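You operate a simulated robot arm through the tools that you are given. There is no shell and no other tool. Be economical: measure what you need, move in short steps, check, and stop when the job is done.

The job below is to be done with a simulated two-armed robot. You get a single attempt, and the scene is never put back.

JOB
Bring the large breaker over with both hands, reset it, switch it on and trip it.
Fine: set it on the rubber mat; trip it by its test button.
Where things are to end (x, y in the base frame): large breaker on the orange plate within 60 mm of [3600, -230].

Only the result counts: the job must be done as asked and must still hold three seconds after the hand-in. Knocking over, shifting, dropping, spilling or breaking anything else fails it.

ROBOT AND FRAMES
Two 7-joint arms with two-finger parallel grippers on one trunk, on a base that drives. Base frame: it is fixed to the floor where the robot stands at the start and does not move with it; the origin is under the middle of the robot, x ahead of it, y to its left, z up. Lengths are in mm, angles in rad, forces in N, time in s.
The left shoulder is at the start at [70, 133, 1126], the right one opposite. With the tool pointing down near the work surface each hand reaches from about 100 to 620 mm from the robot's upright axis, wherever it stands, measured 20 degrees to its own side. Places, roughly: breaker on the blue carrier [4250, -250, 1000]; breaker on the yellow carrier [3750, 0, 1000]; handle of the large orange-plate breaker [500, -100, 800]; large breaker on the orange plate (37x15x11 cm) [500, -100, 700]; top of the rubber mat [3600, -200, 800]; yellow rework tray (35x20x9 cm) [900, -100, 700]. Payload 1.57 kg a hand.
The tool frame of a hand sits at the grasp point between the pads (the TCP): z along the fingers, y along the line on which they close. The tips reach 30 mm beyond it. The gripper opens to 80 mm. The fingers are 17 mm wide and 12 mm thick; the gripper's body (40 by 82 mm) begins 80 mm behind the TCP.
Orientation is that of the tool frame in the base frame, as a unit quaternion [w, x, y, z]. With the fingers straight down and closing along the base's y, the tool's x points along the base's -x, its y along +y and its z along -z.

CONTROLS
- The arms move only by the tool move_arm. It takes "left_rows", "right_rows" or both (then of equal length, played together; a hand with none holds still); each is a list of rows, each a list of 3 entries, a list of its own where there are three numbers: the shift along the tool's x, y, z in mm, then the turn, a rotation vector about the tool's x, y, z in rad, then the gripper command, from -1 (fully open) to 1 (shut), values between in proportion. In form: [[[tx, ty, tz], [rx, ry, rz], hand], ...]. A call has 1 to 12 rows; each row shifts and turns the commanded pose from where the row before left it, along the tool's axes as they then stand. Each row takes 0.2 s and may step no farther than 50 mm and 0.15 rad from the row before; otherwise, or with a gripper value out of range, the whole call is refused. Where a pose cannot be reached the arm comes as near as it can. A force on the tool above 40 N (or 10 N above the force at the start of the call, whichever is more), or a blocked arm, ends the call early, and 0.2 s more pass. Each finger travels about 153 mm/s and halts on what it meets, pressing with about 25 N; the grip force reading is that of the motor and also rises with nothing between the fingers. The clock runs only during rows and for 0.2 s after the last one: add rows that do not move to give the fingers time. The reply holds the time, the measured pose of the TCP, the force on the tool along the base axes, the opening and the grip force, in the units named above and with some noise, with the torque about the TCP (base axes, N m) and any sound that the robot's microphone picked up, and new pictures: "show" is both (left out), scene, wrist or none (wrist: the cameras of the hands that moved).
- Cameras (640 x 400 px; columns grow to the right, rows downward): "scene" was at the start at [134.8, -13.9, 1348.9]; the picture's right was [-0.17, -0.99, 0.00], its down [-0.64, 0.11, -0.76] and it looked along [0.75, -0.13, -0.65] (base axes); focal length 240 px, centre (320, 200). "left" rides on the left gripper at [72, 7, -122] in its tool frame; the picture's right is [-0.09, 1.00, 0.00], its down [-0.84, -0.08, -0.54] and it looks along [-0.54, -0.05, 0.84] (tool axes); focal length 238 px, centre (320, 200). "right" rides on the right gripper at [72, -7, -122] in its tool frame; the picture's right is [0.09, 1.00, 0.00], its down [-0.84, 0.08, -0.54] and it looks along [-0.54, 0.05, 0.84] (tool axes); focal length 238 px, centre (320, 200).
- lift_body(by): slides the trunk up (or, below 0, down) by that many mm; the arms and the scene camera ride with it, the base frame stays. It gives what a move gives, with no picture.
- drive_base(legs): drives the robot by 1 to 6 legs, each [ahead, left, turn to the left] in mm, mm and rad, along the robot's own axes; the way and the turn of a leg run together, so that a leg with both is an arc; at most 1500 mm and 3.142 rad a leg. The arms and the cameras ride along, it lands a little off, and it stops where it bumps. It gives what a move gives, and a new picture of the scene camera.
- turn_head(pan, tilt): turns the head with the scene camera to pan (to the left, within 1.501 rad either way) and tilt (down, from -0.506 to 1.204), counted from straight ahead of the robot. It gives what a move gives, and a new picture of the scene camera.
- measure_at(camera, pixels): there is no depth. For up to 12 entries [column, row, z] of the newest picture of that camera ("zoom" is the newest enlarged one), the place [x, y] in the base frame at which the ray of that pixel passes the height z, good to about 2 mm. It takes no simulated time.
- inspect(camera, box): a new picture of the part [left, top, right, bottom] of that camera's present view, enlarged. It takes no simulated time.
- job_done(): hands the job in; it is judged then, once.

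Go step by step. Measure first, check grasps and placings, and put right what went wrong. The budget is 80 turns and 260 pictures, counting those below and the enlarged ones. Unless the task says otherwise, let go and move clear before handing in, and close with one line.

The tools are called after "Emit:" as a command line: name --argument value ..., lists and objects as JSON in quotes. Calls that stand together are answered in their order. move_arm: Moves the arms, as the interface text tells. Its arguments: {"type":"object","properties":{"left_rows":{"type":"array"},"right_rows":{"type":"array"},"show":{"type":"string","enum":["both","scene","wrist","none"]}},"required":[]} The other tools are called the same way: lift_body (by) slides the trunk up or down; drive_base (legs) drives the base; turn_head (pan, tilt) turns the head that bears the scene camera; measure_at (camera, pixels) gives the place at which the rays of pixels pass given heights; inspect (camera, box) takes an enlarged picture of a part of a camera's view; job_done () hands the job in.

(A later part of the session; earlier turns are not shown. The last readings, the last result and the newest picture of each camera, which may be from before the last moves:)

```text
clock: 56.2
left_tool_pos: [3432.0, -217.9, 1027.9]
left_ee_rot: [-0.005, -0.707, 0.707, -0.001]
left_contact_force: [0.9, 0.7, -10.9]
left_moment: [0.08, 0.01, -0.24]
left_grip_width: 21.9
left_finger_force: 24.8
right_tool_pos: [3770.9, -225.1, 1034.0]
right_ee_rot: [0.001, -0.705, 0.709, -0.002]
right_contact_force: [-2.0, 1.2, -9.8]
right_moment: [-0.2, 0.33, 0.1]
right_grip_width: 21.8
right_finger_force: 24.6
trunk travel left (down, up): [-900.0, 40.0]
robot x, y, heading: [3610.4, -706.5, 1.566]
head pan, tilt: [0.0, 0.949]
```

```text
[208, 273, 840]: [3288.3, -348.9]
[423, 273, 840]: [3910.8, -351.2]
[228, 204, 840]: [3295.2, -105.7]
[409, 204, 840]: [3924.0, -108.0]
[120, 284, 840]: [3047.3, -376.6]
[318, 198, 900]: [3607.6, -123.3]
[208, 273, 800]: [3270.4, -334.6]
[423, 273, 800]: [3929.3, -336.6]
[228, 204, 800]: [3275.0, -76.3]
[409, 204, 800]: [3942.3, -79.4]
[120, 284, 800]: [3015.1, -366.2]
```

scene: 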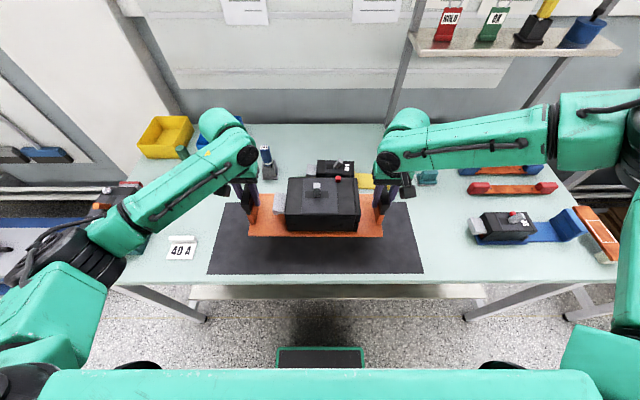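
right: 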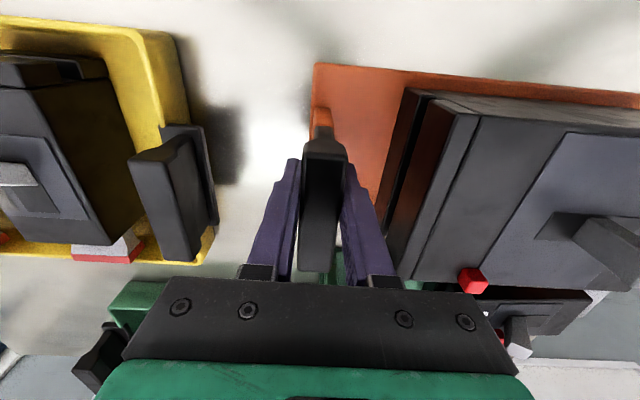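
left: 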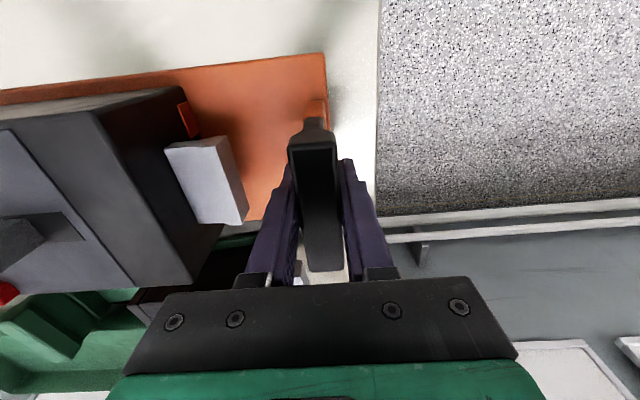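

It fits on the mat. The mat's height is uncertain (840–870), so I'll lower in stages and watch the forces.

Emit:
lift_body --by -60

Emit:
inspect --camera "scene" --box '[190, 160, 450, 300]'

```text
clock: 57.2
left_tool_pos: [3431.9, -217.9, 968.9]
left_ee_rot: [-0.004, -0.707, 0.707, 0.0]
left_contact_force: [1.4, -0.1, -11.0]
left_moment: [-0.09, -0.03, -0.24]
left_grip_width: 21.8
left_finger_force: 25.3
right_tool_pos: [3770.7, -226.3, 972.9]
right_ee_rot: [0.001, -0.704, 0.71, -0.002]
right_contact_force: [-1.4, 0.0, -10.2]
right_moment: [0.01, 0.3, 0.08]
right_grip_width: 22.0
right_finger_force: 25.0
trunk travel left (down, up): [-840.0, 100.0]
robot x, y, heading: [3611.1, -708.5, 1.563]
head pan, tilt: [0.0, 0.949]
```

```text
2.46 times, centred on (320, 230) of scene
```

zoom: 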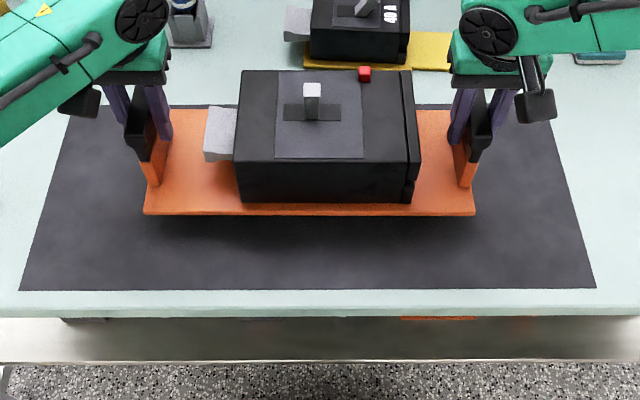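

It's still floating, with a shadow below the plate. I'll go down in smaller steps.

Emit:
lift_body --by -20

Emit:
lift_body --by -12

```text
clock: 57.9
left_tool_pos: [3429.9, -219.7, 948.2]
left_ee_rot: [0.004, 0.707, -0.707, 0.001]
left_contact_force: [1.7, -0.9, -10.6]
left_moment: [-0.08, 0.0, -0.27]
left_grip_width: 21.9
left_finger_force: 25.4
right_tool_pos: [3771.1, -226.8, 953.5]
right_ee_rot: [0.0, -0.705, 0.71, -0.002]
right_contact_force: [-0.7, 0.6, -10.3]
right_moment: [0.04, 0.31, 0.06]
right_grip_width: 21.9
right_finger_force: 24.6
trunk travel left (down, up): [-820.0, 120.0]
robot x, y, heading: [3608.0, -707.8, 1.571]
head pan, tilt: [0.0, 0.949]
```

```text
clock: 58.5
left_tool_pos: [3431.6, -218.2, 936.0]
left_ee_rot: [-0.004, -0.707, 0.708, 0.0]
left_contact_force: [1.4, -0.6, -10.8]
left_moment: [-0.11, 0.03, -0.3]
left_grip_width: 21.7
left_finger_force: 25.1
right_tool_pos: [3771.1, -227.2, 941.3]
right_ee_rot: [0.001, -0.704, 0.71, -0.001]
right_contact_force: [-1.0, 1.3, -10.1]
right_moment: [0.02, 0.35, 0.06]
right_grip_width: 21.7
right_finger_force: 24.6
trunk travel left (down, up): [-808.0, 132.0]
robot x, y, heading: [3607.9, -706.9, 1.567]
head pan, tilt: [0.0, 0.949]
```

Emit:
lift_body --by -8

Emit:
inspect --camera "scene" --box '[190, 160, 450, 300]'

```text
clock: 59.1
left_tool_pos: [3429.6, -219.9, 932.1]
left_ee_rot: [0.001, 0.707, -0.707, -0.002]
left_contact_force: [-0.5, 2.4, -2.8]
left_moment: [0.43, -0.24, -0.06]
left_grip_width: 22.1
left_finger_force: 25.2
right_tool_pos: [3771.2, -227.7, 935.5]
right_ee_rot: [0.005, -0.705, 0.709, 0.002]
right_contact_force: [3.0, 2.1, 13.4]
right_moment: [0.51, 0.1, 0.3]
right_grip_width: 21.7
right_finger_force: 25.5
trunk travel left (down, up): [-800.0, 140.0]
robot x, y, heading: [3611.2, -708.0, 1.57]
head pan, tilt: [0.0, 0.949]
```

```text
2.46 times, centred on (320, 230) of scene
```

zoom: 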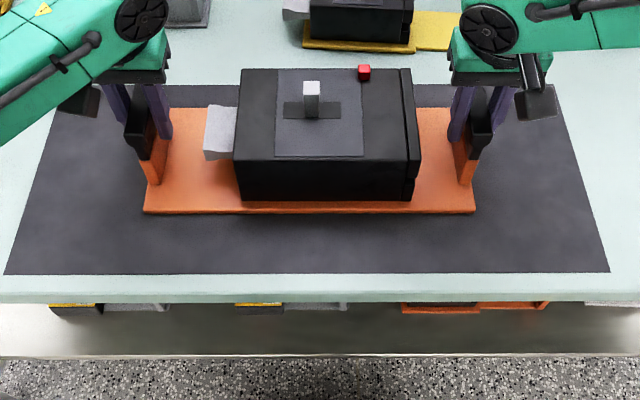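

It has landed: the downward loads have gone. I'll keep the left hand on its handle as an anchor, open the right one and raise it clear.

Emit:
move_arm --right_rows '[[[0, 0, 0], [0, 0, 0], -0.25], [[0, 0, 0], [0, 0, 0], -0.25], [[0, 0, -30], [0, 0, 0], -0.25], [[0, 0, -40], [0, 0, 0], -0.25], [[0, 0, -40], [0, 0, 0], -0.25], [[0, 0, 0], [0, 0, 0], -0.25]]'

```text
clock: 60.5
left_tool_pos: [3430.4, -221.0, 931.6]
left_ee_rot: [-0.001, -0.707, 0.707, 0.002]
left_contact_force: [-4.8, 7.8, 17.4]
left_moment: [0.03, -0.23, -0.13]
left_grip_width: 21.7
left_finger_force: 25.2
right_tool_pos: [3771.8, -232.1, 1045.1]
right_ee_rot: [0.002, -0.705, 0.709, 0.0]
right_contact_force: [-0.2, -0.4, -0.2]
right_moment: [-0.03, 0.0, 0.0]
right_grip_width: 50.0
right_finger_force: 0.0
trunk travel left (down, up): [-800.0, 140.0]
robot x, y, heading: [3608.7, -708.1, 1.568]
head pan, tilt: [0.0, 0.949]
```

scene: 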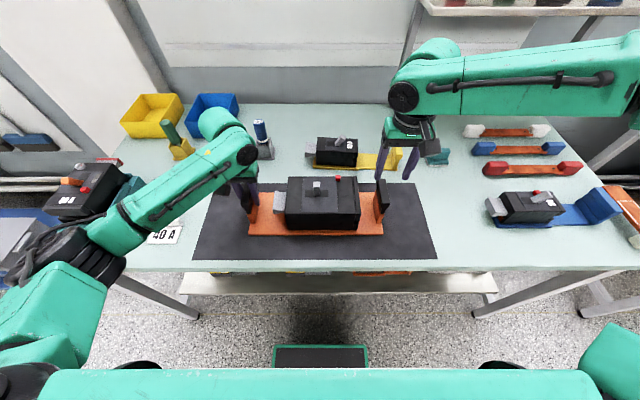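
right: 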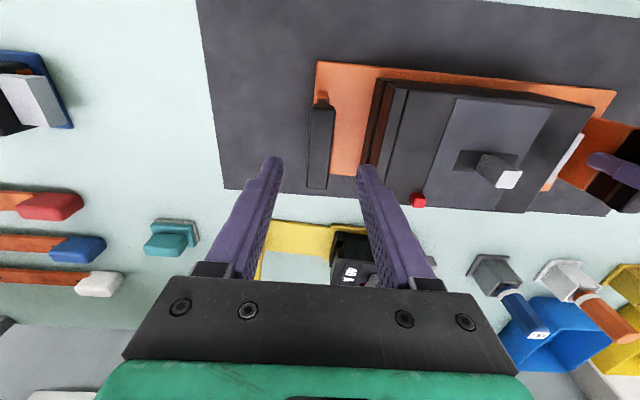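

The right hand is free and the plate stays put. I'll enlarge the breaker's top to look for markings and locate the lever and the red button.

Emit:
inspect --camera "right" --box '[360, 60, 620, 230]'

Emit:
inspect --camera "scene" --box '[290, 125, 390, 190]'

Emit:
inspect --camera "scene" --box '[470, 160, 590, 240]'

Emit:
inspect --camera "scene" --box '[270, 170, 370, 236]'

Emit:
measure_at --camera "right" --pixels '[[508, 179, 985], [418, 201, 970], [508, 179, 1000], [418, 201, 960], [330, 105, 950], [315, 188, 950]]'

Emit:
measure_at --camera "scene" --pixels '[[317, 184, 985], [338, 179, 970], [317, 184, 1000], [338, 179, 960], [317, 184, 970]]'

```text
2.35 times, centred on (490, 145) of right
```

zoom: 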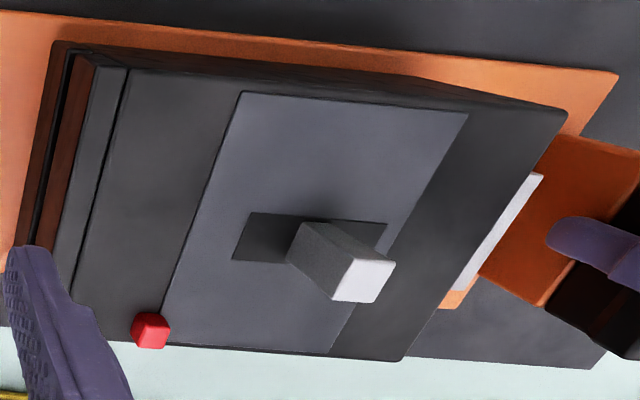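

```text
6.15 times, centred on (340, 158) of scene
```

zoom: 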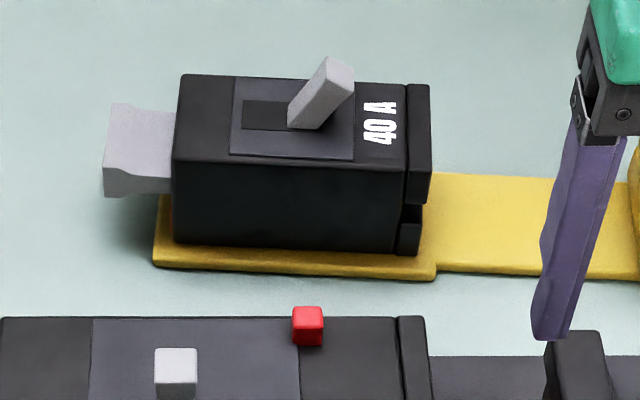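

```text
5.00 times, centred on (530, 200) of scene
```

zoom: 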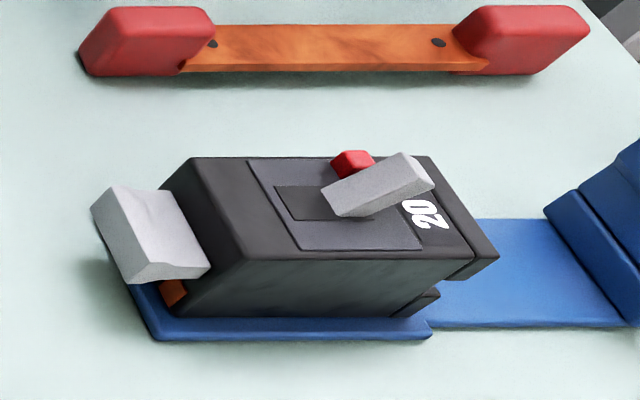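

```text
6.06 times, centred on (320, 203) of scene
```

zoom: 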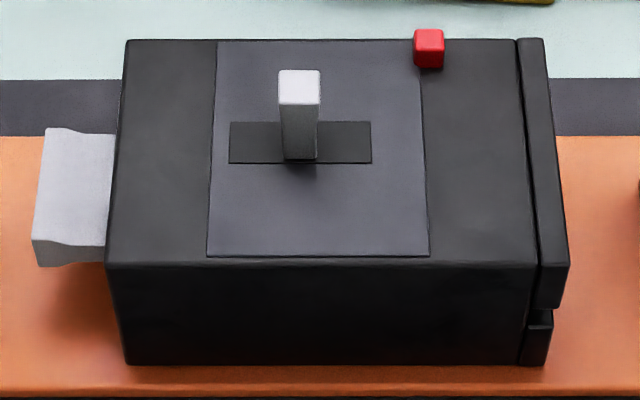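

```text
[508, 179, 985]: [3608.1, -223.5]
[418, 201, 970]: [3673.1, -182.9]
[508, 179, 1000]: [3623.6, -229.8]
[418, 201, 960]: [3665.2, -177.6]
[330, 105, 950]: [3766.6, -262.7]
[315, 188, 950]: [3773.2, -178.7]
```

```text
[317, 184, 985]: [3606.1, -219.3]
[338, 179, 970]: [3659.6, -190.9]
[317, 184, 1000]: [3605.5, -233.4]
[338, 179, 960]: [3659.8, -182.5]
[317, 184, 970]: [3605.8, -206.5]
```

The lever tip is at about (3606,-221,984), standing mid-slot, which is the tripped position. The red button's top is at about (3660,-176,953). I'll bring the right hand over the lever with its fingers straddling it along x.

Emit:
move_arm --right_rows '[[[-3, 41, 0], [0, 0, 0], 0], [[-3, 41, 0], [0, 0, 0], 0], [[-3, 42, 0], [0, 0, 0], 0], [[-2, 42, 0], [0, 0, 0], 0], [[0, 0, 0], [0, 0, 0], 0]]'

```text
clock: 61.7
left_tool_pos: [3429.8, -221.0, 931.5]
left_ee_rot: [0.002, 0.707, -0.707, 0.0]
left_contact_force: [-4.1, 6.0, 15.9]
left_moment: [0.17, -0.26, -0.05]
left_grip_width: 21.9
left_finger_force: 25.2
right_tool_pos: [3677.1, -272.8, 1058.9]
right_ee_rot: [0.002, -0.705, 0.71, 0.0]
right_contact_force: [-0.4, 0.2, 0.4]
right_moment: [-0.02, 0.02, 0.01]
right_grip_width: 40.1
right_finger_force: 0.0
right hand out of reach, approached as far as the arm can: row 2, 3, 4
trunk travel left (down, up): [-800.0, 140.0]
robot x, y, heading: [3612.3, -708.5, 1.566]
head pan, tilt: [0.0, 0.949]
```

scene: 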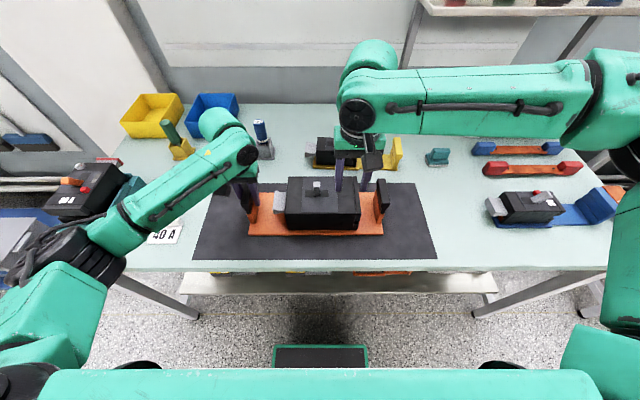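
right: 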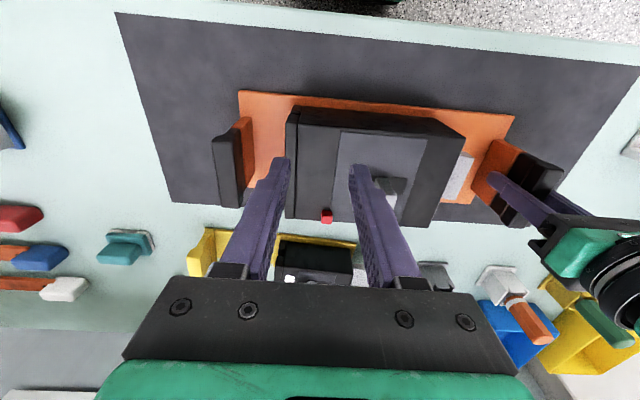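

The right arm can't reach across, since its posture limits it. I'll swap roles: the right hand re-grips its handle as anchor and the left works the lever. The right goes back above its handle first.

Emit:
move_arm --right_rows '[[[-15, -31, 0], [0, 0, 0], -0.25], [[-15, -31, 0], [0, 0, 0], -0.25], [[-15, -32, 0], [0, 0, 0], -0.25], [[0, 0, 40], [0, 0, 0], -0.25], [[0, 0, 0], [0, 0, 0], -0.25]]' --show "wrist"

```text
clock: 62.9
left_tool_pos: [3431.8, -221.2, 931.0]
left_ee_rot: [-0.002, -0.707, 0.708, 0.0]
left_contact_force: [-3.5, 4.5, 13.0]
left_moment: [-0.06, -0.26, 0.01]
left_grip_width: 21.7
left_finger_force: 24.6
right_tool_pos: [3774.3, -227.0, 1016.1]
right_ee_rot: [0.002, -0.705, 0.709, -0.001]
right_contact_force: [0.0, -0.5, -0.5]
right_moment: [-0.03, 0.0, 0.01]
right_grip_width: 49.8
right_finger_force: 0.2
trunk travel left (down, up): [-800.0, 140.0]
robot x, y, heading: [3609.8, -705.2, 1.574]
head pan, tilt: [0.0, 0.949]
```

right: 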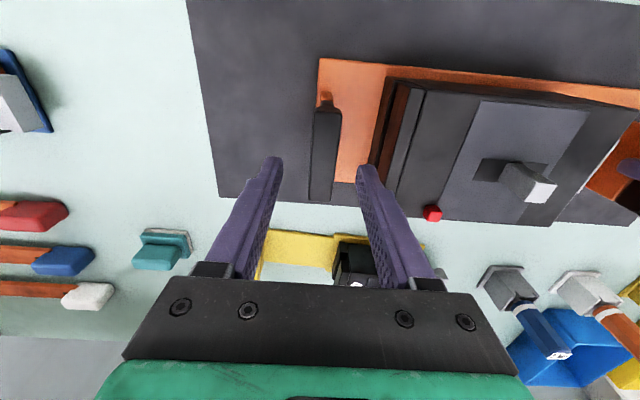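

It is aligned over the cap at x≈3771. I'll descend 80 mm and grip, then release the left and lift it.

Emit:
move_arm --right_rows '[[[0, 3, 30], [0, 0, 0], -0.25], [[0, 0, 30], [0, 0, 0], -0.25], [[0, 0, 20], [0, 0, 0], -0.25], [[0, 0, 0], [0, 0, 0], 0.2], [[0, 0, 0], [0, 0, 0], 1], [[0, 0, 0], [0, 0, 0], 1], [[0, 0, 0], [0, 0, 0], 1]]' --show "wrist"

```text
clock: 64.5
left_tool_pos: [3430.2, -221.5, 931.1]
left_ee_rot: [0.004, 0.708, -0.706, -0.001]
left_contact_force: [-12.6, 0.1, 9.1]
left_moment: [0.37, -0.56, -0.09]
left_grip_width: 22.0
left_finger_force: 25.4
right_tool_pos: [3771.0, -229.8, 938.4]
right_ee_rot: [0.002, -0.705, 0.709, 0.0]
right_contact_force: [12.7, 1.6, 0.8]
right_moment: [0.59, 0.27, 0.35]
right_grip_width: 21.9
right_finger_force: 24.8
right hand out of reach, approached as far as the arm can: row 3
trunk travel left (down, up): [-800.0, 140.0]
robot x, y, heading: [3609.9, -707.9, 1.566]
head pan, tilt: [0.0, 0.949]
```

right: 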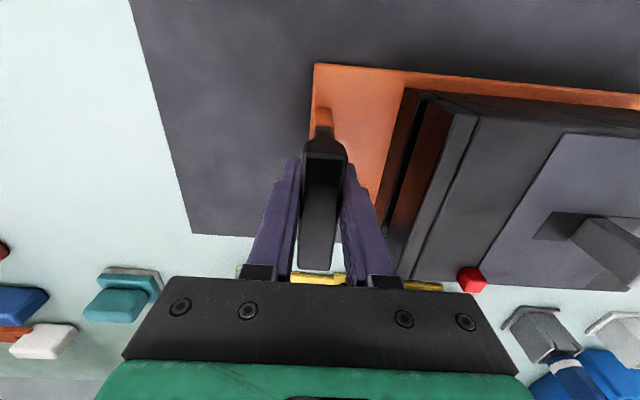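

The right grips again. I'll release the left hand, raise it and move it over the lever.

Emit:
move_arm --left_rows '[[[0, 0, 0], [0, 0, 0], -0.25], [[0, 0, 0], [0, 0, 0], -0.25], [[0, 0, -40], [0, 0, 0], -0.25], [[0, 0, -42], [0, 0, 0], -0.25], [[0, 0, -42], [0, 0, 0], -0.25], [[0, -44, 0], [0, 0, 0], 0], [[0, -44, 0], [0, 0, 0], 0], [[0, -44, 0], [0, 0, 0], 0], [[0, -44, 0], [0, 0, 0], 0], [[0, 0, 0], [0, 0, 0], 0]]'

```text
clock: 66.7
left_tool_pos: [3609.6, -221.6, 1055.6]
left_ee_rot: [0.003, 0.707, -0.707, 0.0]
left_contact_force: [-0.1, -0.8, 0.2]
left_moment: [0.0, 0.02, 0.0]
left_grip_width: 40.0
left_finger_force: 0.0
right_tool_pos: [3770.0, -229.0, 937.8]
right_ee_rot: [0.001, -0.704, 0.71, 0.0]
right_contact_force: [1.6, -4.0, -0.1]
right_moment: [0.23, -0.07, 0.25]
right_grip_width: 21.8
right_finger_force: 25.2
trunk travel left (down, up): [-800.0, 140.0]
robot x, y, heading: [3609.1, -708.4, 1.569]
head pan, tilt: [0.0, 0.949]
```

scene: 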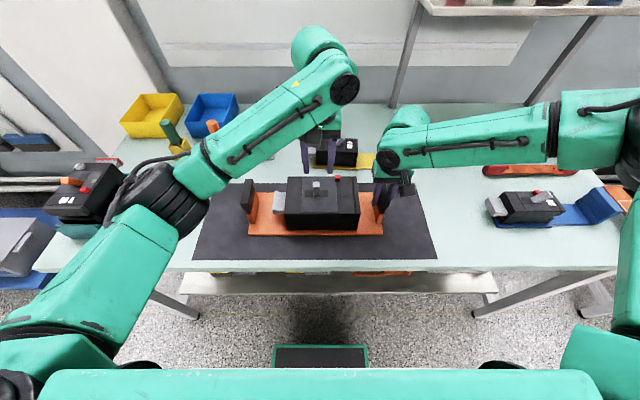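
left: 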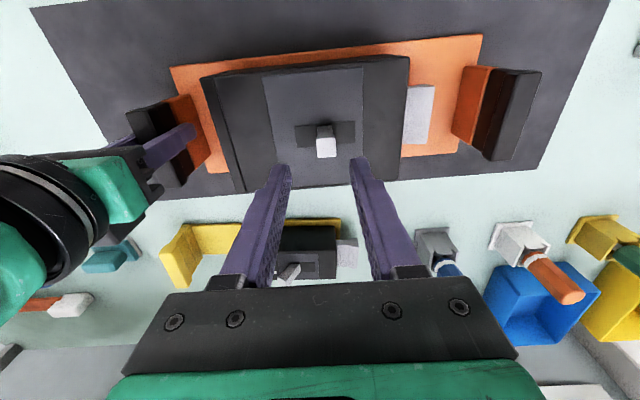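

The left hand reaches. I'll verify the lever's place with the left camera at (326,148).

Emit:
measure_at --camera "left" --pixels '[[326, 148, 984], [316, 140, 984], [337, 140, 984], [317, 158, 984], [337, 158, 984], [296, 145, 945], [355, 140, 945], [300, 125, 945], [355, 122, 945]]'

Emit:
inspect --camera "left" --box '[190, 60, 450, 220]'

```text
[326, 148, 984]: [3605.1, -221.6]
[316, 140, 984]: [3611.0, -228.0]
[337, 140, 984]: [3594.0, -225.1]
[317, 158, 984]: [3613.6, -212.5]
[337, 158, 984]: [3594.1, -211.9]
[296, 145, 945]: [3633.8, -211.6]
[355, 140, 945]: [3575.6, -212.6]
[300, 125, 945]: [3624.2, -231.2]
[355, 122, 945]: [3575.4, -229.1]
```

```text
2.46 times, centred on (320, 140) of left
```

zoom: 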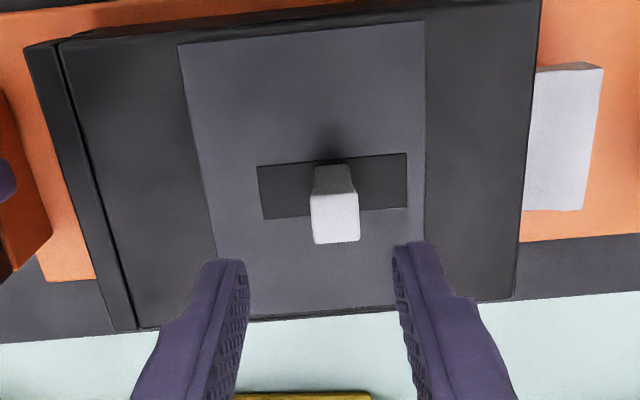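

The lever is at (3605,-221), 17 mm wide. I'll lower the fingers around it until the tips are at z≈962.

Emit:
move_arm --left_rows '[[[0, 4.5, 0], [0, 0, 0], 0], [[0, 0, 32], [0, 0, 0], 0], [[0, 0, 31], [0, 0, 0], 0], [[0, 0, 0], [0, 0, 0], 0], [[0, 0, 0], [0, 0, 0], 0]]'

Emit:
inspect --camera "left" --box '[190, 60, 450, 260]'

```text
clock: 67.9
left_tool_pos: [3605.4, -221.6, 989.0]
left_ee_rot: [-0.003, -0.707, 0.707, 0.001]
left_contact_force: [-0.9, -0.4, -0.3]
left_moment: [-0.04, -0.03, 0.04]
left_grip_width: 40.0
left_finger_force: 0.2
right_tool_pos: [3770.3, -229.1, 936.8]
right_ee_rot: [0.002, -0.705, 0.709, 0.0]
right_contact_force: [1.7, -4.5, -0.3]
right_moment: [0.15, 0.1, 0.29]
right_grip_width: 21.7
right_finger_force: 25.4
trunk travel left (down, up): [-800.0, 140.0]
robot x, y, heading: [3613.5, -706.5, 1.566]
head pan, tilt: [0.0, 0.949]
```

scene: 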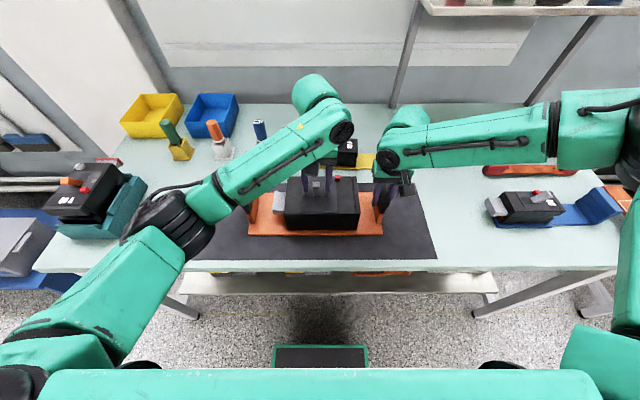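
left: 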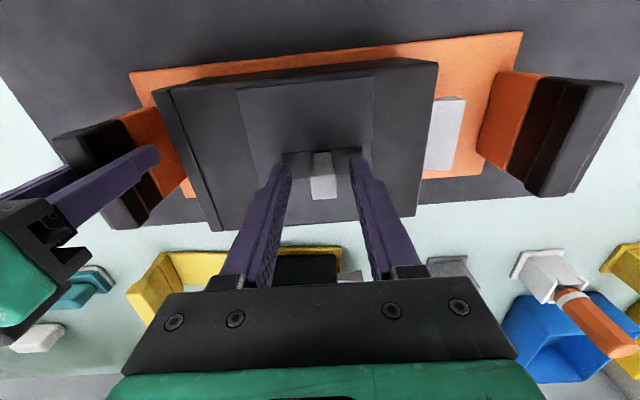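

```text
2.00 times, centred on (320, 160) of left
```

zoom: 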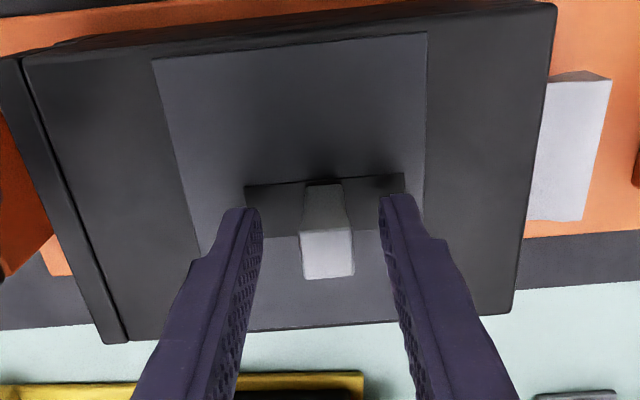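

The lever stands between the fingers. I'll push it towards -x (the terminal side) in small steps and listen.

Emit:
move_arm --left_rows '[[[0, 6, 0], [0, 0, 0], 0], [[0, 5, 0], [0, 0, 0], 0], [[0, 4, 0], [0, 0, 0], 0], [[0, 4, 0], [0, 0, 0], 0], [[0, 4, 0], [0, 0, 0], 0], [[0, 3, 0], [0, 0, 0], 0]]' --show "wrist"

```text
clock: 69.3
left_tool_pos: [3578.3, -222.7, 990.6]
left_ee_rot: [-0.003, -0.707, 0.708, 0.0]
left_contact_force: [4.6, 0.9, 0.3]
left_moment: [0.04, -0.14, 0.02]
left_grip_width: 43.5
left_finger_force: 1.7
right_tool_pos: [3770.2, -228.1, 937.4]
right_ee_rot: [0.001, -0.705, 0.709, 0.0]
right_contact_force: [-1.5, -4.6, 0.5]
right_moment: [-0.29, 0.04, 0.35]
right_grip_width: 21.9
right_finger_force: 25.1
trunk travel left (down, up): [-800.0, 140.0]
robot x, y, heading: [3613.1, -709.7, 1.568]
head pan, tilt: [0.0, 0.949]
```

left: 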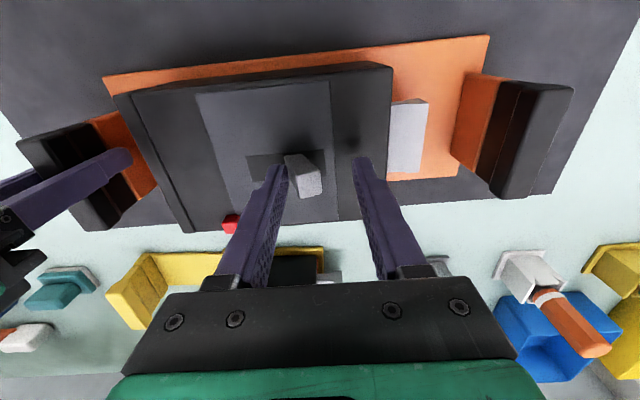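

The lever leans towards -x with about 5 N against it and no click yet. I'll continue.

Emit:
move_arm --left_rows '[[[0, 4, 0], [0, 0, 0], 0], [[0, 4, 0], [0, 0, 0], 0], [[0, 4, 0], [0, 0, 0], 0], [[0, 0, 0], [0, 0, 0], 0]]' --show "wrist"

```text
clock: 70.3
left_tool_pos: [3568.0, -221.6, 991.6]
left_ee_rot: [-0.002, -0.706, 0.708, 0.0]
left_contact_force: [11.6, -2.3, 6.5]
left_moment: [-0.22, -0.55, -0.15]
left_grip_width: 50.4
left_finger_force: 6.0
right_tool_pos: [3769.5, -228.7, 937.5]
right_ee_rot: [0.001, -0.705, 0.709, 0.001]
right_contact_force: [-9.7, 0.1, 0.6]
right_moment: [-0.45, -0.06, 0.23]
right_grip_width: 22.0
right_finger_force: 25.2
trunk travel left (down, up): [-800.0, 140.0]
robot x, y, heading: [3617.9, -708.2, 1.566]
head pan, tilt: [0.0, 0.949]
```

left: 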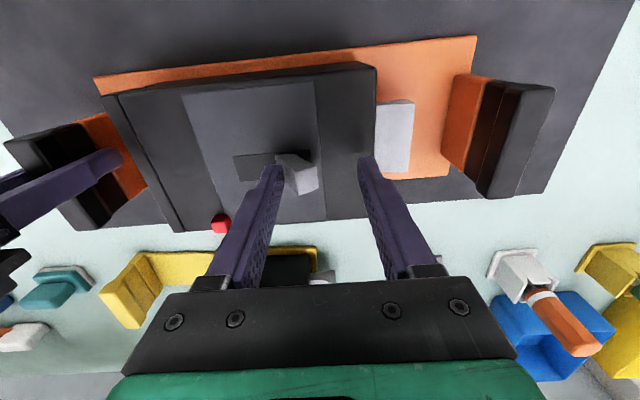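

The fingers yield, with the opening forced to 50 mm. Closing the gripper here makes the +x finger press the lever towards -x with up to 25 N, so I'll do that.

Emit:
move_arm --left_rows '[[[0, 0, 0], [0, 0, 0], 0.3], [[0, 0, 0], [0, 0, 0], 0.6], [[0, 0, 0], [0, 0, 0], 1], [[0, 0, 0], [0, 0, 0], 1]]' --show "wrist"

```text
clock: 71.0
left_tool_pos: [3576.0, -221.2, 991.8]
left_ee_rot: [0.008, -0.703, 0.711, -0.005]
left_contact_force: [17.5, -1.6, 4.2]
left_moment: [-0.09, -0.8, 0.25]
left_grip_width: 23.0
left_finger_force: 25.2
right_tool_pos: [3766.8, -228.5, 938.4]
right_ee_rot: [0.003, 0.707, -0.707, -0.005]
right_contact_force: [-11.2, 1.8, 0.2]
right_moment: [-0.13, -0.45, -0.08]
right_grip_width: 21.9
right_finger_force: 24.6
trunk travel left (down, up): [-800.0, 140.0]
robot x, y, heading: [3615.8, -707.7, 1.563]
head pan, tilt: [0.0, 0.949]
stopped in row 3 (left hand): the force on the tool passed its limit at 46 N (the readings are from after the stop); the commanded pose is now the measured one
```

left: 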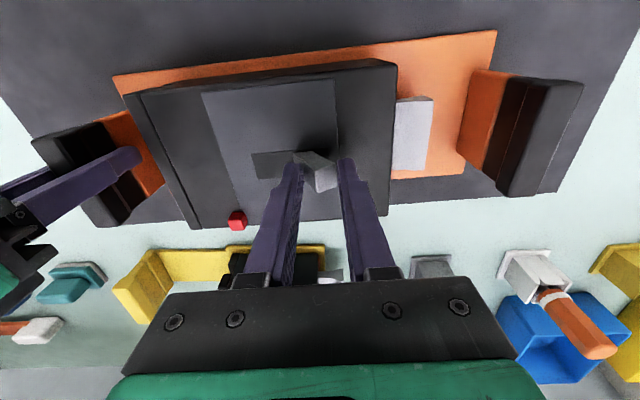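

Now the lever is hard against its -x end. I'll open the fingers to see whether it stays there or springs back.

Emit:
move_arm --left_rows '[[[0, 0, 0], [0, 0, 0], -0.3], [[0, 0, 0], [0, 0, 0], -0.3], [[0, 0, 0], [0, 0, 0], -0.3]]' --show "wrist"

Emit:
inspect --camera "left" --box '[190, 60, 450, 260]'

```text
clock: 71.8
left_tool_pos: [3571.0, -220.7, 991.5]
left_ee_rot: [0.004, -0.704, 0.71, -0.004]
left_contact_force: [2.3, 0.6, 0.5]
left_moment: [0.05, -0.07, 0.04]
left_grip_width: 54.1
left_finger_force: 1.0
right_tool_pos: [3766.0, -228.2, 937.4]
right_ee_rot: [0.0, -0.707, 0.707, 0.003]
right_contact_force: [-4.9, -2.4, -0.4]
right_moment: [0.1, -0.35, 0.04]
right_grip_width: 22.1
right_finger_force: 24.8
trunk travel left (down, up): [-800.0, 140.0]
robot x, y, heading: [3610.2, -706.0, 1.567]
head pan, tilt: [0.0, 0.949]
```

left: 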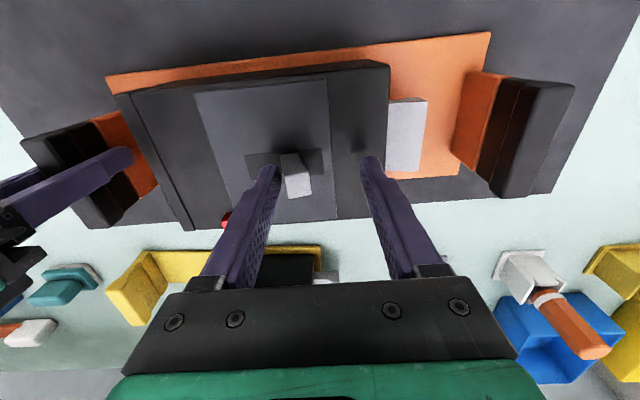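

```text
2.00 times, centred on (320, 160) of left
```

zoom: 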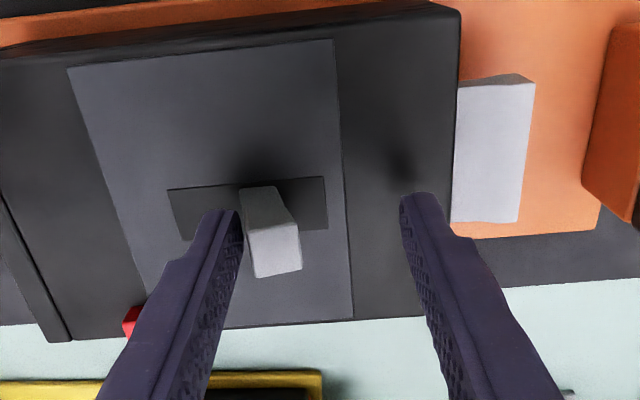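

It springs back to the middle, so -x is the ON side, which won't hold while tripped; reset must be +x. I'll shift to +x and squeeze the lever that way.

Emit:
move_arm --left_rows '[[[0, -20, 0], [0, 0, 0], -0.3], [[0, -20, 0], [0, 0, 0], -0.3], [[0, -15, 0], [0, 0, 0], -0.3], [[0, -5, 0], [0, 0, 0], -0.1], [[0, 0, 0], [0, 0, 0], 0.3], [[0, 0, 0], [0, 0, 0], 0.5], [[0, 0, 0], [0, 0, 0], 0.5]]' --show "wrist"

```text
clock: 73.4
left_tool_pos: [3629.4, -222.2, 992.0]
left_ee_rot: [0.003, -0.705, 0.71, -0.003]
left_contact_force: [-19.9, -0.3, 6.7]
left_moment: [-0.22, 0.69, 0.19]
left_grip_width: 36.7
left_finger_force: 9.7
right_tool_pos: [3765.8, -228.0, 937.0]
right_ee_rot: [0.0, -0.705, 0.709, 0.002]
right_contact_force: [15.9, 0.8, 0.0]
right_moment: [0.19, -0.08, 0.07]
right_grip_width: 22.2
right_finger_force: 25.2
trunk travel left (down, up): [-800.0, 140.0]
robot x, y, heading: [3612.8, -705.9, 1.57]
head pan, tilt: [0.0, 0.949]
```

left: 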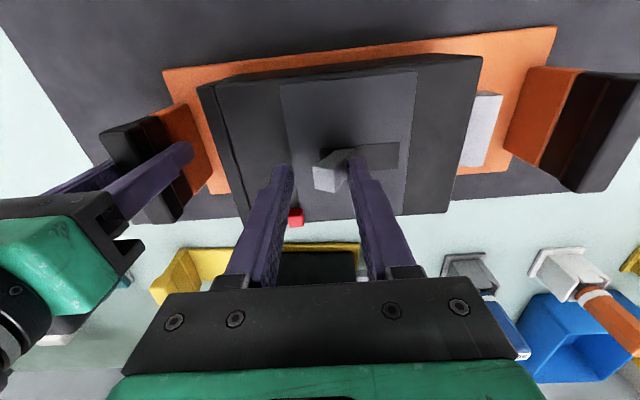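

The lever is pressed towards +x with 20 N. I'll close fully for the reset.

Emit:
move_arm --left_rows '[[[0, 0, 0], [0, 0, 0], 0.8], [[0, 0, 0], [0, 0, 0], 1], [[0, 0, 0], [0, 0, 0], 1], [[0, 0, 0], [0, 0, 0], 1]]' --show "wrist"

```text
clock: 74.0
left_tool_pos: [3624.5, -221.6, 993.4]
left_ee_rot: [0.002, 0.707, -0.707, -0.001]
left_contact_force: [-5.4, -2.1, 8.7]
left_moment: [-0.18, 0.35, -0.15]
left_grip_width: 22.9
left_finger_force: 25.1
right_tool_pos: [3768.8, -228.2, 937.2]
right_ee_rot: [0.001, -0.705, 0.709, 0.001]
right_contact_force: [1.5, 2.5, 0.0]
right_moment: [-0.33, -0.12, 0.03]
right_grip_width: 21.8
right_finger_force: 24.5
trunk travel left (down, up): [-800.0, 140.0]
robot x, y, heading: [3612.0, -707.6, 1.568]
head pan, tilt: [0.0, 0.949]
stopped in row 2 (left hand): the force on the tool passed its limit at 44 N (the readings are from after the stop); the commanded pose is now the measured one
```

left: 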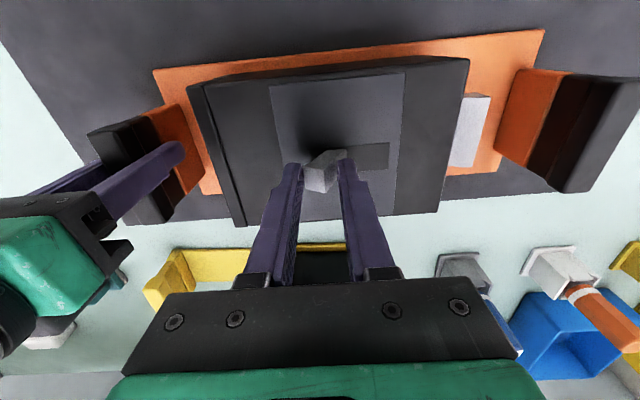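

I'll open again to see whether the lever stays on the +x side.

Emit:
move_arm --left_rows '[[[0, 0, 0], [0, 0, 0], -0.5], [[0, 0, 0], [0, 0, 0], -0.5], [[0, 0, 0], [0, 0, 0], -0.5]]' --show "wrist"

Emit:
inspect --camera "left" --box '[190, 60, 450, 260]'

```text
clock: 74.8
left_tool_pos: [3625.7, -222.0, 992.2]
left_ee_rot: [-0.002, -0.706, 0.708, 0.0]
left_contact_force: [0.2, -0.4, 0.1]
left_moment: [0.0, -0.01, 0.02]
left_grip_width: 60.2
left_finger_force: 0.2
right_tool_pos: [3768.5, -228.7, 938.1]
right_ee_rot: [0.002, -0.705, 0.709, 0.001]
right_contact_force: [-0.9, -0.4, 2.5]
right_moment: [-0.08, 0.11, 0.12]
right_grip_width: 21.8
right_finger_force: 25.1
trunk travel left (down, up): [-800.0, 140.0]
robot x, y, heading: [3610.2, -704.5, 1.567]
head pan, tilt: [0.0, 0.949]
```

left: 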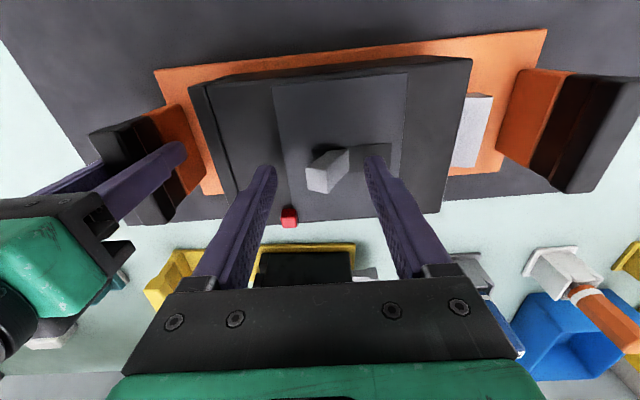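

```text
2.00 times, centred on (320, 160) of left
```

zoom: 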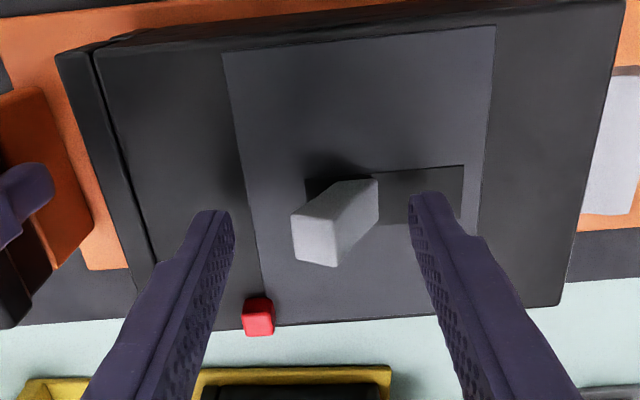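

The lever now stays at +x, so it is reset to OFF. Next I'll push it to -x to switch it on.

Emit:
move_arm --left_rows '[[[0, 15, 0], [0, 0, 0], -0.5], [[0, 15, 0], [0, 0, 0], -0.5], [[0, 15, 0], [0, 0, 0], -0.5], [[0, 8, 0], [0, 0, 0], -0.4], [[0, 0, 0], [0, 0, 0], 0], [[0, 0, 0], [0, 0, 0], 0.3], [[0, 0, 0], [0, 0, 0], 0.5], [[0, 0, 0], [0, 0, 0], 0.5]]' --show "wrist"

```text
clock: 76.6
left_tool_pos: [3574.4, -221.9, 993.1]
left_ee_rot: [-0.001, -0.705, 0.709, 0.0]
left_contact_force: [13.6, -2.2, 3.8]
left_moment: [-0.16, -0.46, -0.14]
left_grip_width: 31.3
left_finger_force: 6.3
right_tool_pos: [3768.4, -229.0, 938.6]
right_ee_rot: [0.0, -0.706, 0.709, 0.002]
right_contact_force: [-11.3, 3.0, 0.0]
right_moment: [-0.51, -0.07, 0.01]
right_grip_width: 22.0
right_finger_force: 24.5
trunk travel left (down, up): [-800.0, 140.0]
robot x, y, heading: [3611.1, -710.2, 1.567]
head pan, tilt: [0.0, 0.949]
```

left: 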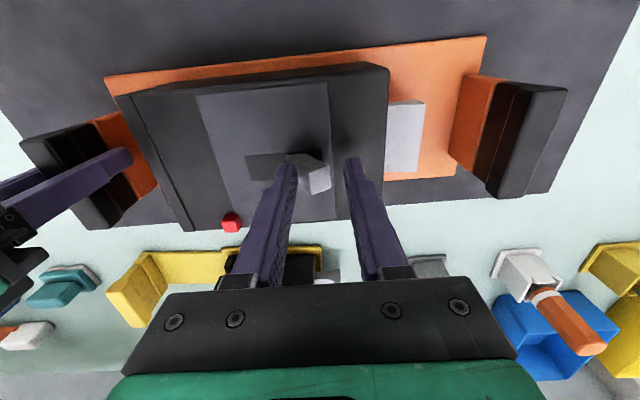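

Emit:
move_arm --left_rows '[[[0, 0, 0], [0, 0, 0], 0.7], [[0, 0, 0], [0, 0, 0], 0.85], [[0, 0, 0], [0, 0, 0], -0.5], [[0, 0, 0], [0, 0, 0], -0.5], [[0, 0, 0], [0, 0, 0], -0.5]]' --show "wrist"

Emit:
inspect --camera "left" --box '[190, 60, 450, 260]'

```text
clock: 77.8
left_tool_pos: [3572.8, -222.6, 993.2]
left_ee_rot: [0.002, 0.707, -0.707, -0.001]
left_contact_force: [0.8, 0.1, -0.3]
left_moment: [-0.01, -0.04, 0.01]
left_grip_width: 60.3
left_finger_force: 0.1
right_tool_pos: [3768.9, -227.4, 938.0]
right_ee_rot: [0.001, -0.705, 0.709, 0.0]
right_contact_force: [1.3, 1.0, 4.9]
right_moment: [-0.58, -0.12, 0.1]
right_grip_width: 21.8
right_finger_force: 24.6
trunk travel left (down, up): [-800.0, 140.0]
robot x, y, heading: [3609.8, -706.7, 1.567]
head pan, tilt: [0.0, 0.949]
```

left: 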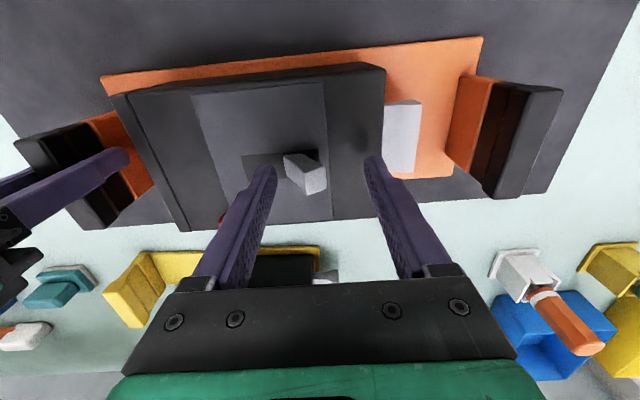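

```text
2.00 times, centred on (320, 160) of left
```

zoom: 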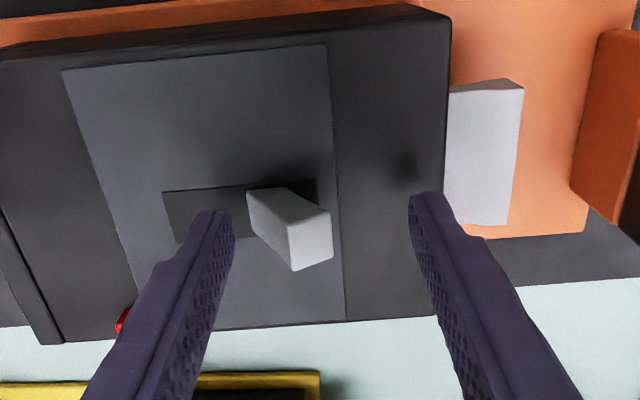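

The lever now holds tilted at -x, so it is ON. I'll raise, shut the fingers and move over the red button.

Emit:
move_arm --left_rows '[[[0, 0, -40], [0, 0, 0], -0.5], [[0, 0, -20], [0, 0, 0], 0.5], [[-15, -28, 0], [0, 0, 0], 1], [[-15, -28, 0], [0, 0, 0], 1], [[-15, -28, 0], [0, 0, 0], 1], [[0, 0, 0], [0, 0, 0], 1]]'

Emit:
inspect --camera "left" --box '[190, 60, 450, 260]'

Emit:
inspect --camera "scene" --box '[270, 150, 400, 236]'

```text
clock: 79.2
left_tool_pos: [3659.2, -175.4, 1050.7]
left_ee_rot: [0.001, 0.707, -0.707, -0.002]
left_contact_force: [-0.1, 1.2, -0.2]
left_moment: [0.01, 0.0, 0.01]
left_grip_width: 0.1
left_finger_force: 21.0
right_tool_pos: [3768.5, -228.6, 937.2]
right_ee_rot: [0.001, -0.705, 0.709, 0.001]
right_contact_force: [2.5, 0.9, 2.5]
right_moment: [0.27, -0.2, 0.16]
right_grip_width: 21.6
right_finger_force: 25.1
trunk travel left (down, up): [-800.0, 140.0]
robot x, y, heading: [3611.3, -708.1, 1.569]
head pan, tilt: [0.0, 0.949]
```

scene: 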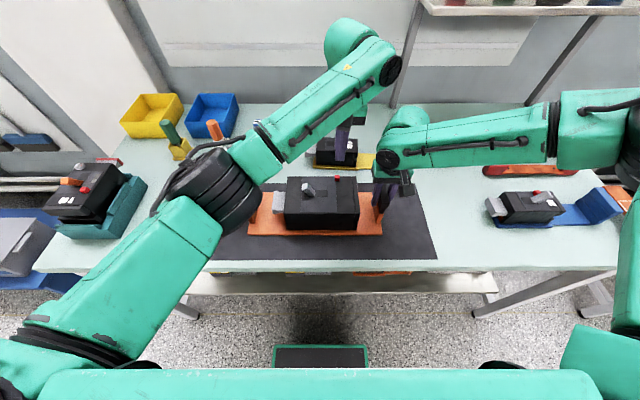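
left: 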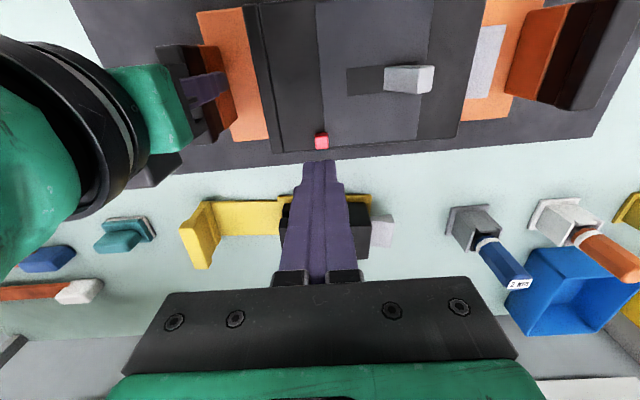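

```text
2.00 times, centred on (320, 160) of left
```

zoom: 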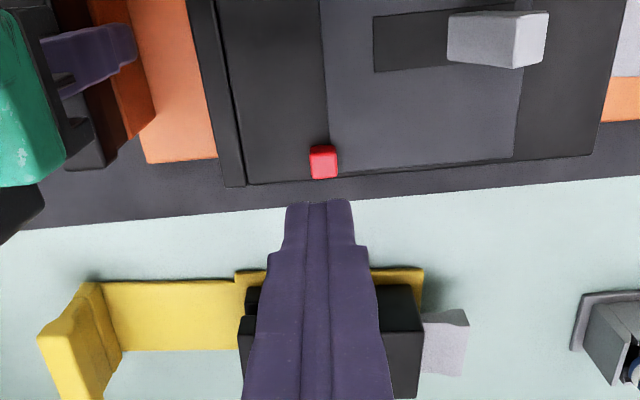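

```text
4.65 times, centred on (335, 193) of scene
```

zoom: 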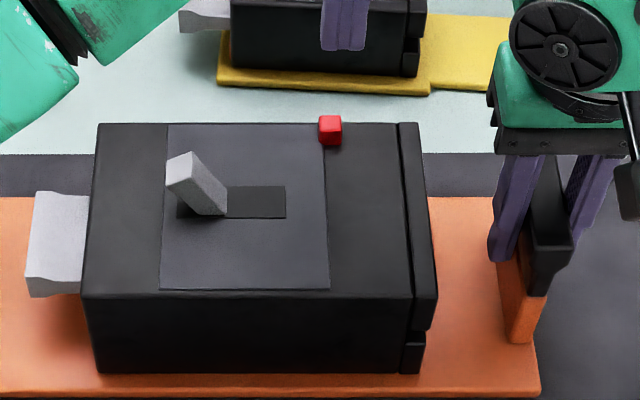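

It is clearly ON. I'll measure the button in the left view at (321,141).

Emit:
measure_at --camera "left" --pixels '[[321, 137, 953], [321, 147, 953], [321, 141, 945]]'

Emit:
measure_at --camera "zoom" --pixels '[[331, 121, 953]]'

```text
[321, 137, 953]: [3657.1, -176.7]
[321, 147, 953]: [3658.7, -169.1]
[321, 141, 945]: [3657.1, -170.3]
```

```text
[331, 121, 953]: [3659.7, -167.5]
```

The button is at about (3658,-174), and the tips are above it. I'll descend and press in small steps.

Emit:
move_arm --left_rows '[[[0, 0, 30], [0, 0, 0], 1], [[0, 0, 30], [0, 0, 0], 1], [[0, 0, 3], [0, 0, 0], 1], [[0, 0, 3], [0, 0, 0], 1], [[0, 0, 3], [0, 0, 0], 1], [[0, 0, 3], [0, 0, 0], 1]]'

```text
clock: 80.6
left_tool_pos: [3656.7, -176.1, 981.4]
left_ee_rot: [-0.001, -0.707, 0.708, 0.002]
left_contact_force: [-0.4, 1.1, 6.3]
left_moment: [0.07, 0.09, -0.05]
left_grip_width: 0.1
left_finger_force: 20.9
right_tool_pos: [3768.9, -227.3, 937.7]
right_ee_rot: [0.0, -0.706, 0.708, 0.0]
right_contact_force: [4.0, 1.5, 0.5]
right_moment: [0.23, 0.18, 0.09]
right_grip_width: 21.9
right_finger_force: 25.3
trunk travel left (down, up): [-800.0, 140.0]
robot x, y, heading: [3612.7, -705.4, 1.568]
head pan, tilt: [0.0, 0.949]
heard: click
```

scene: 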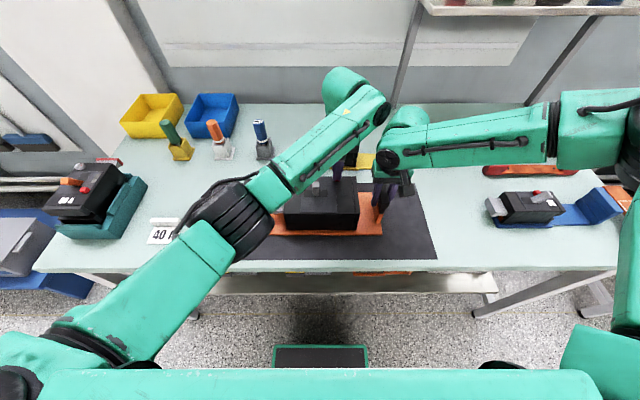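
left: 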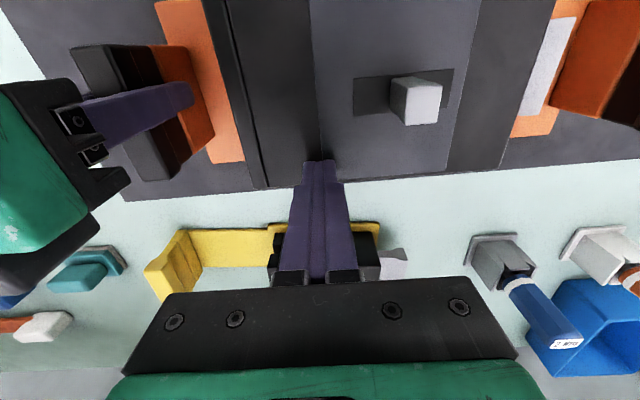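

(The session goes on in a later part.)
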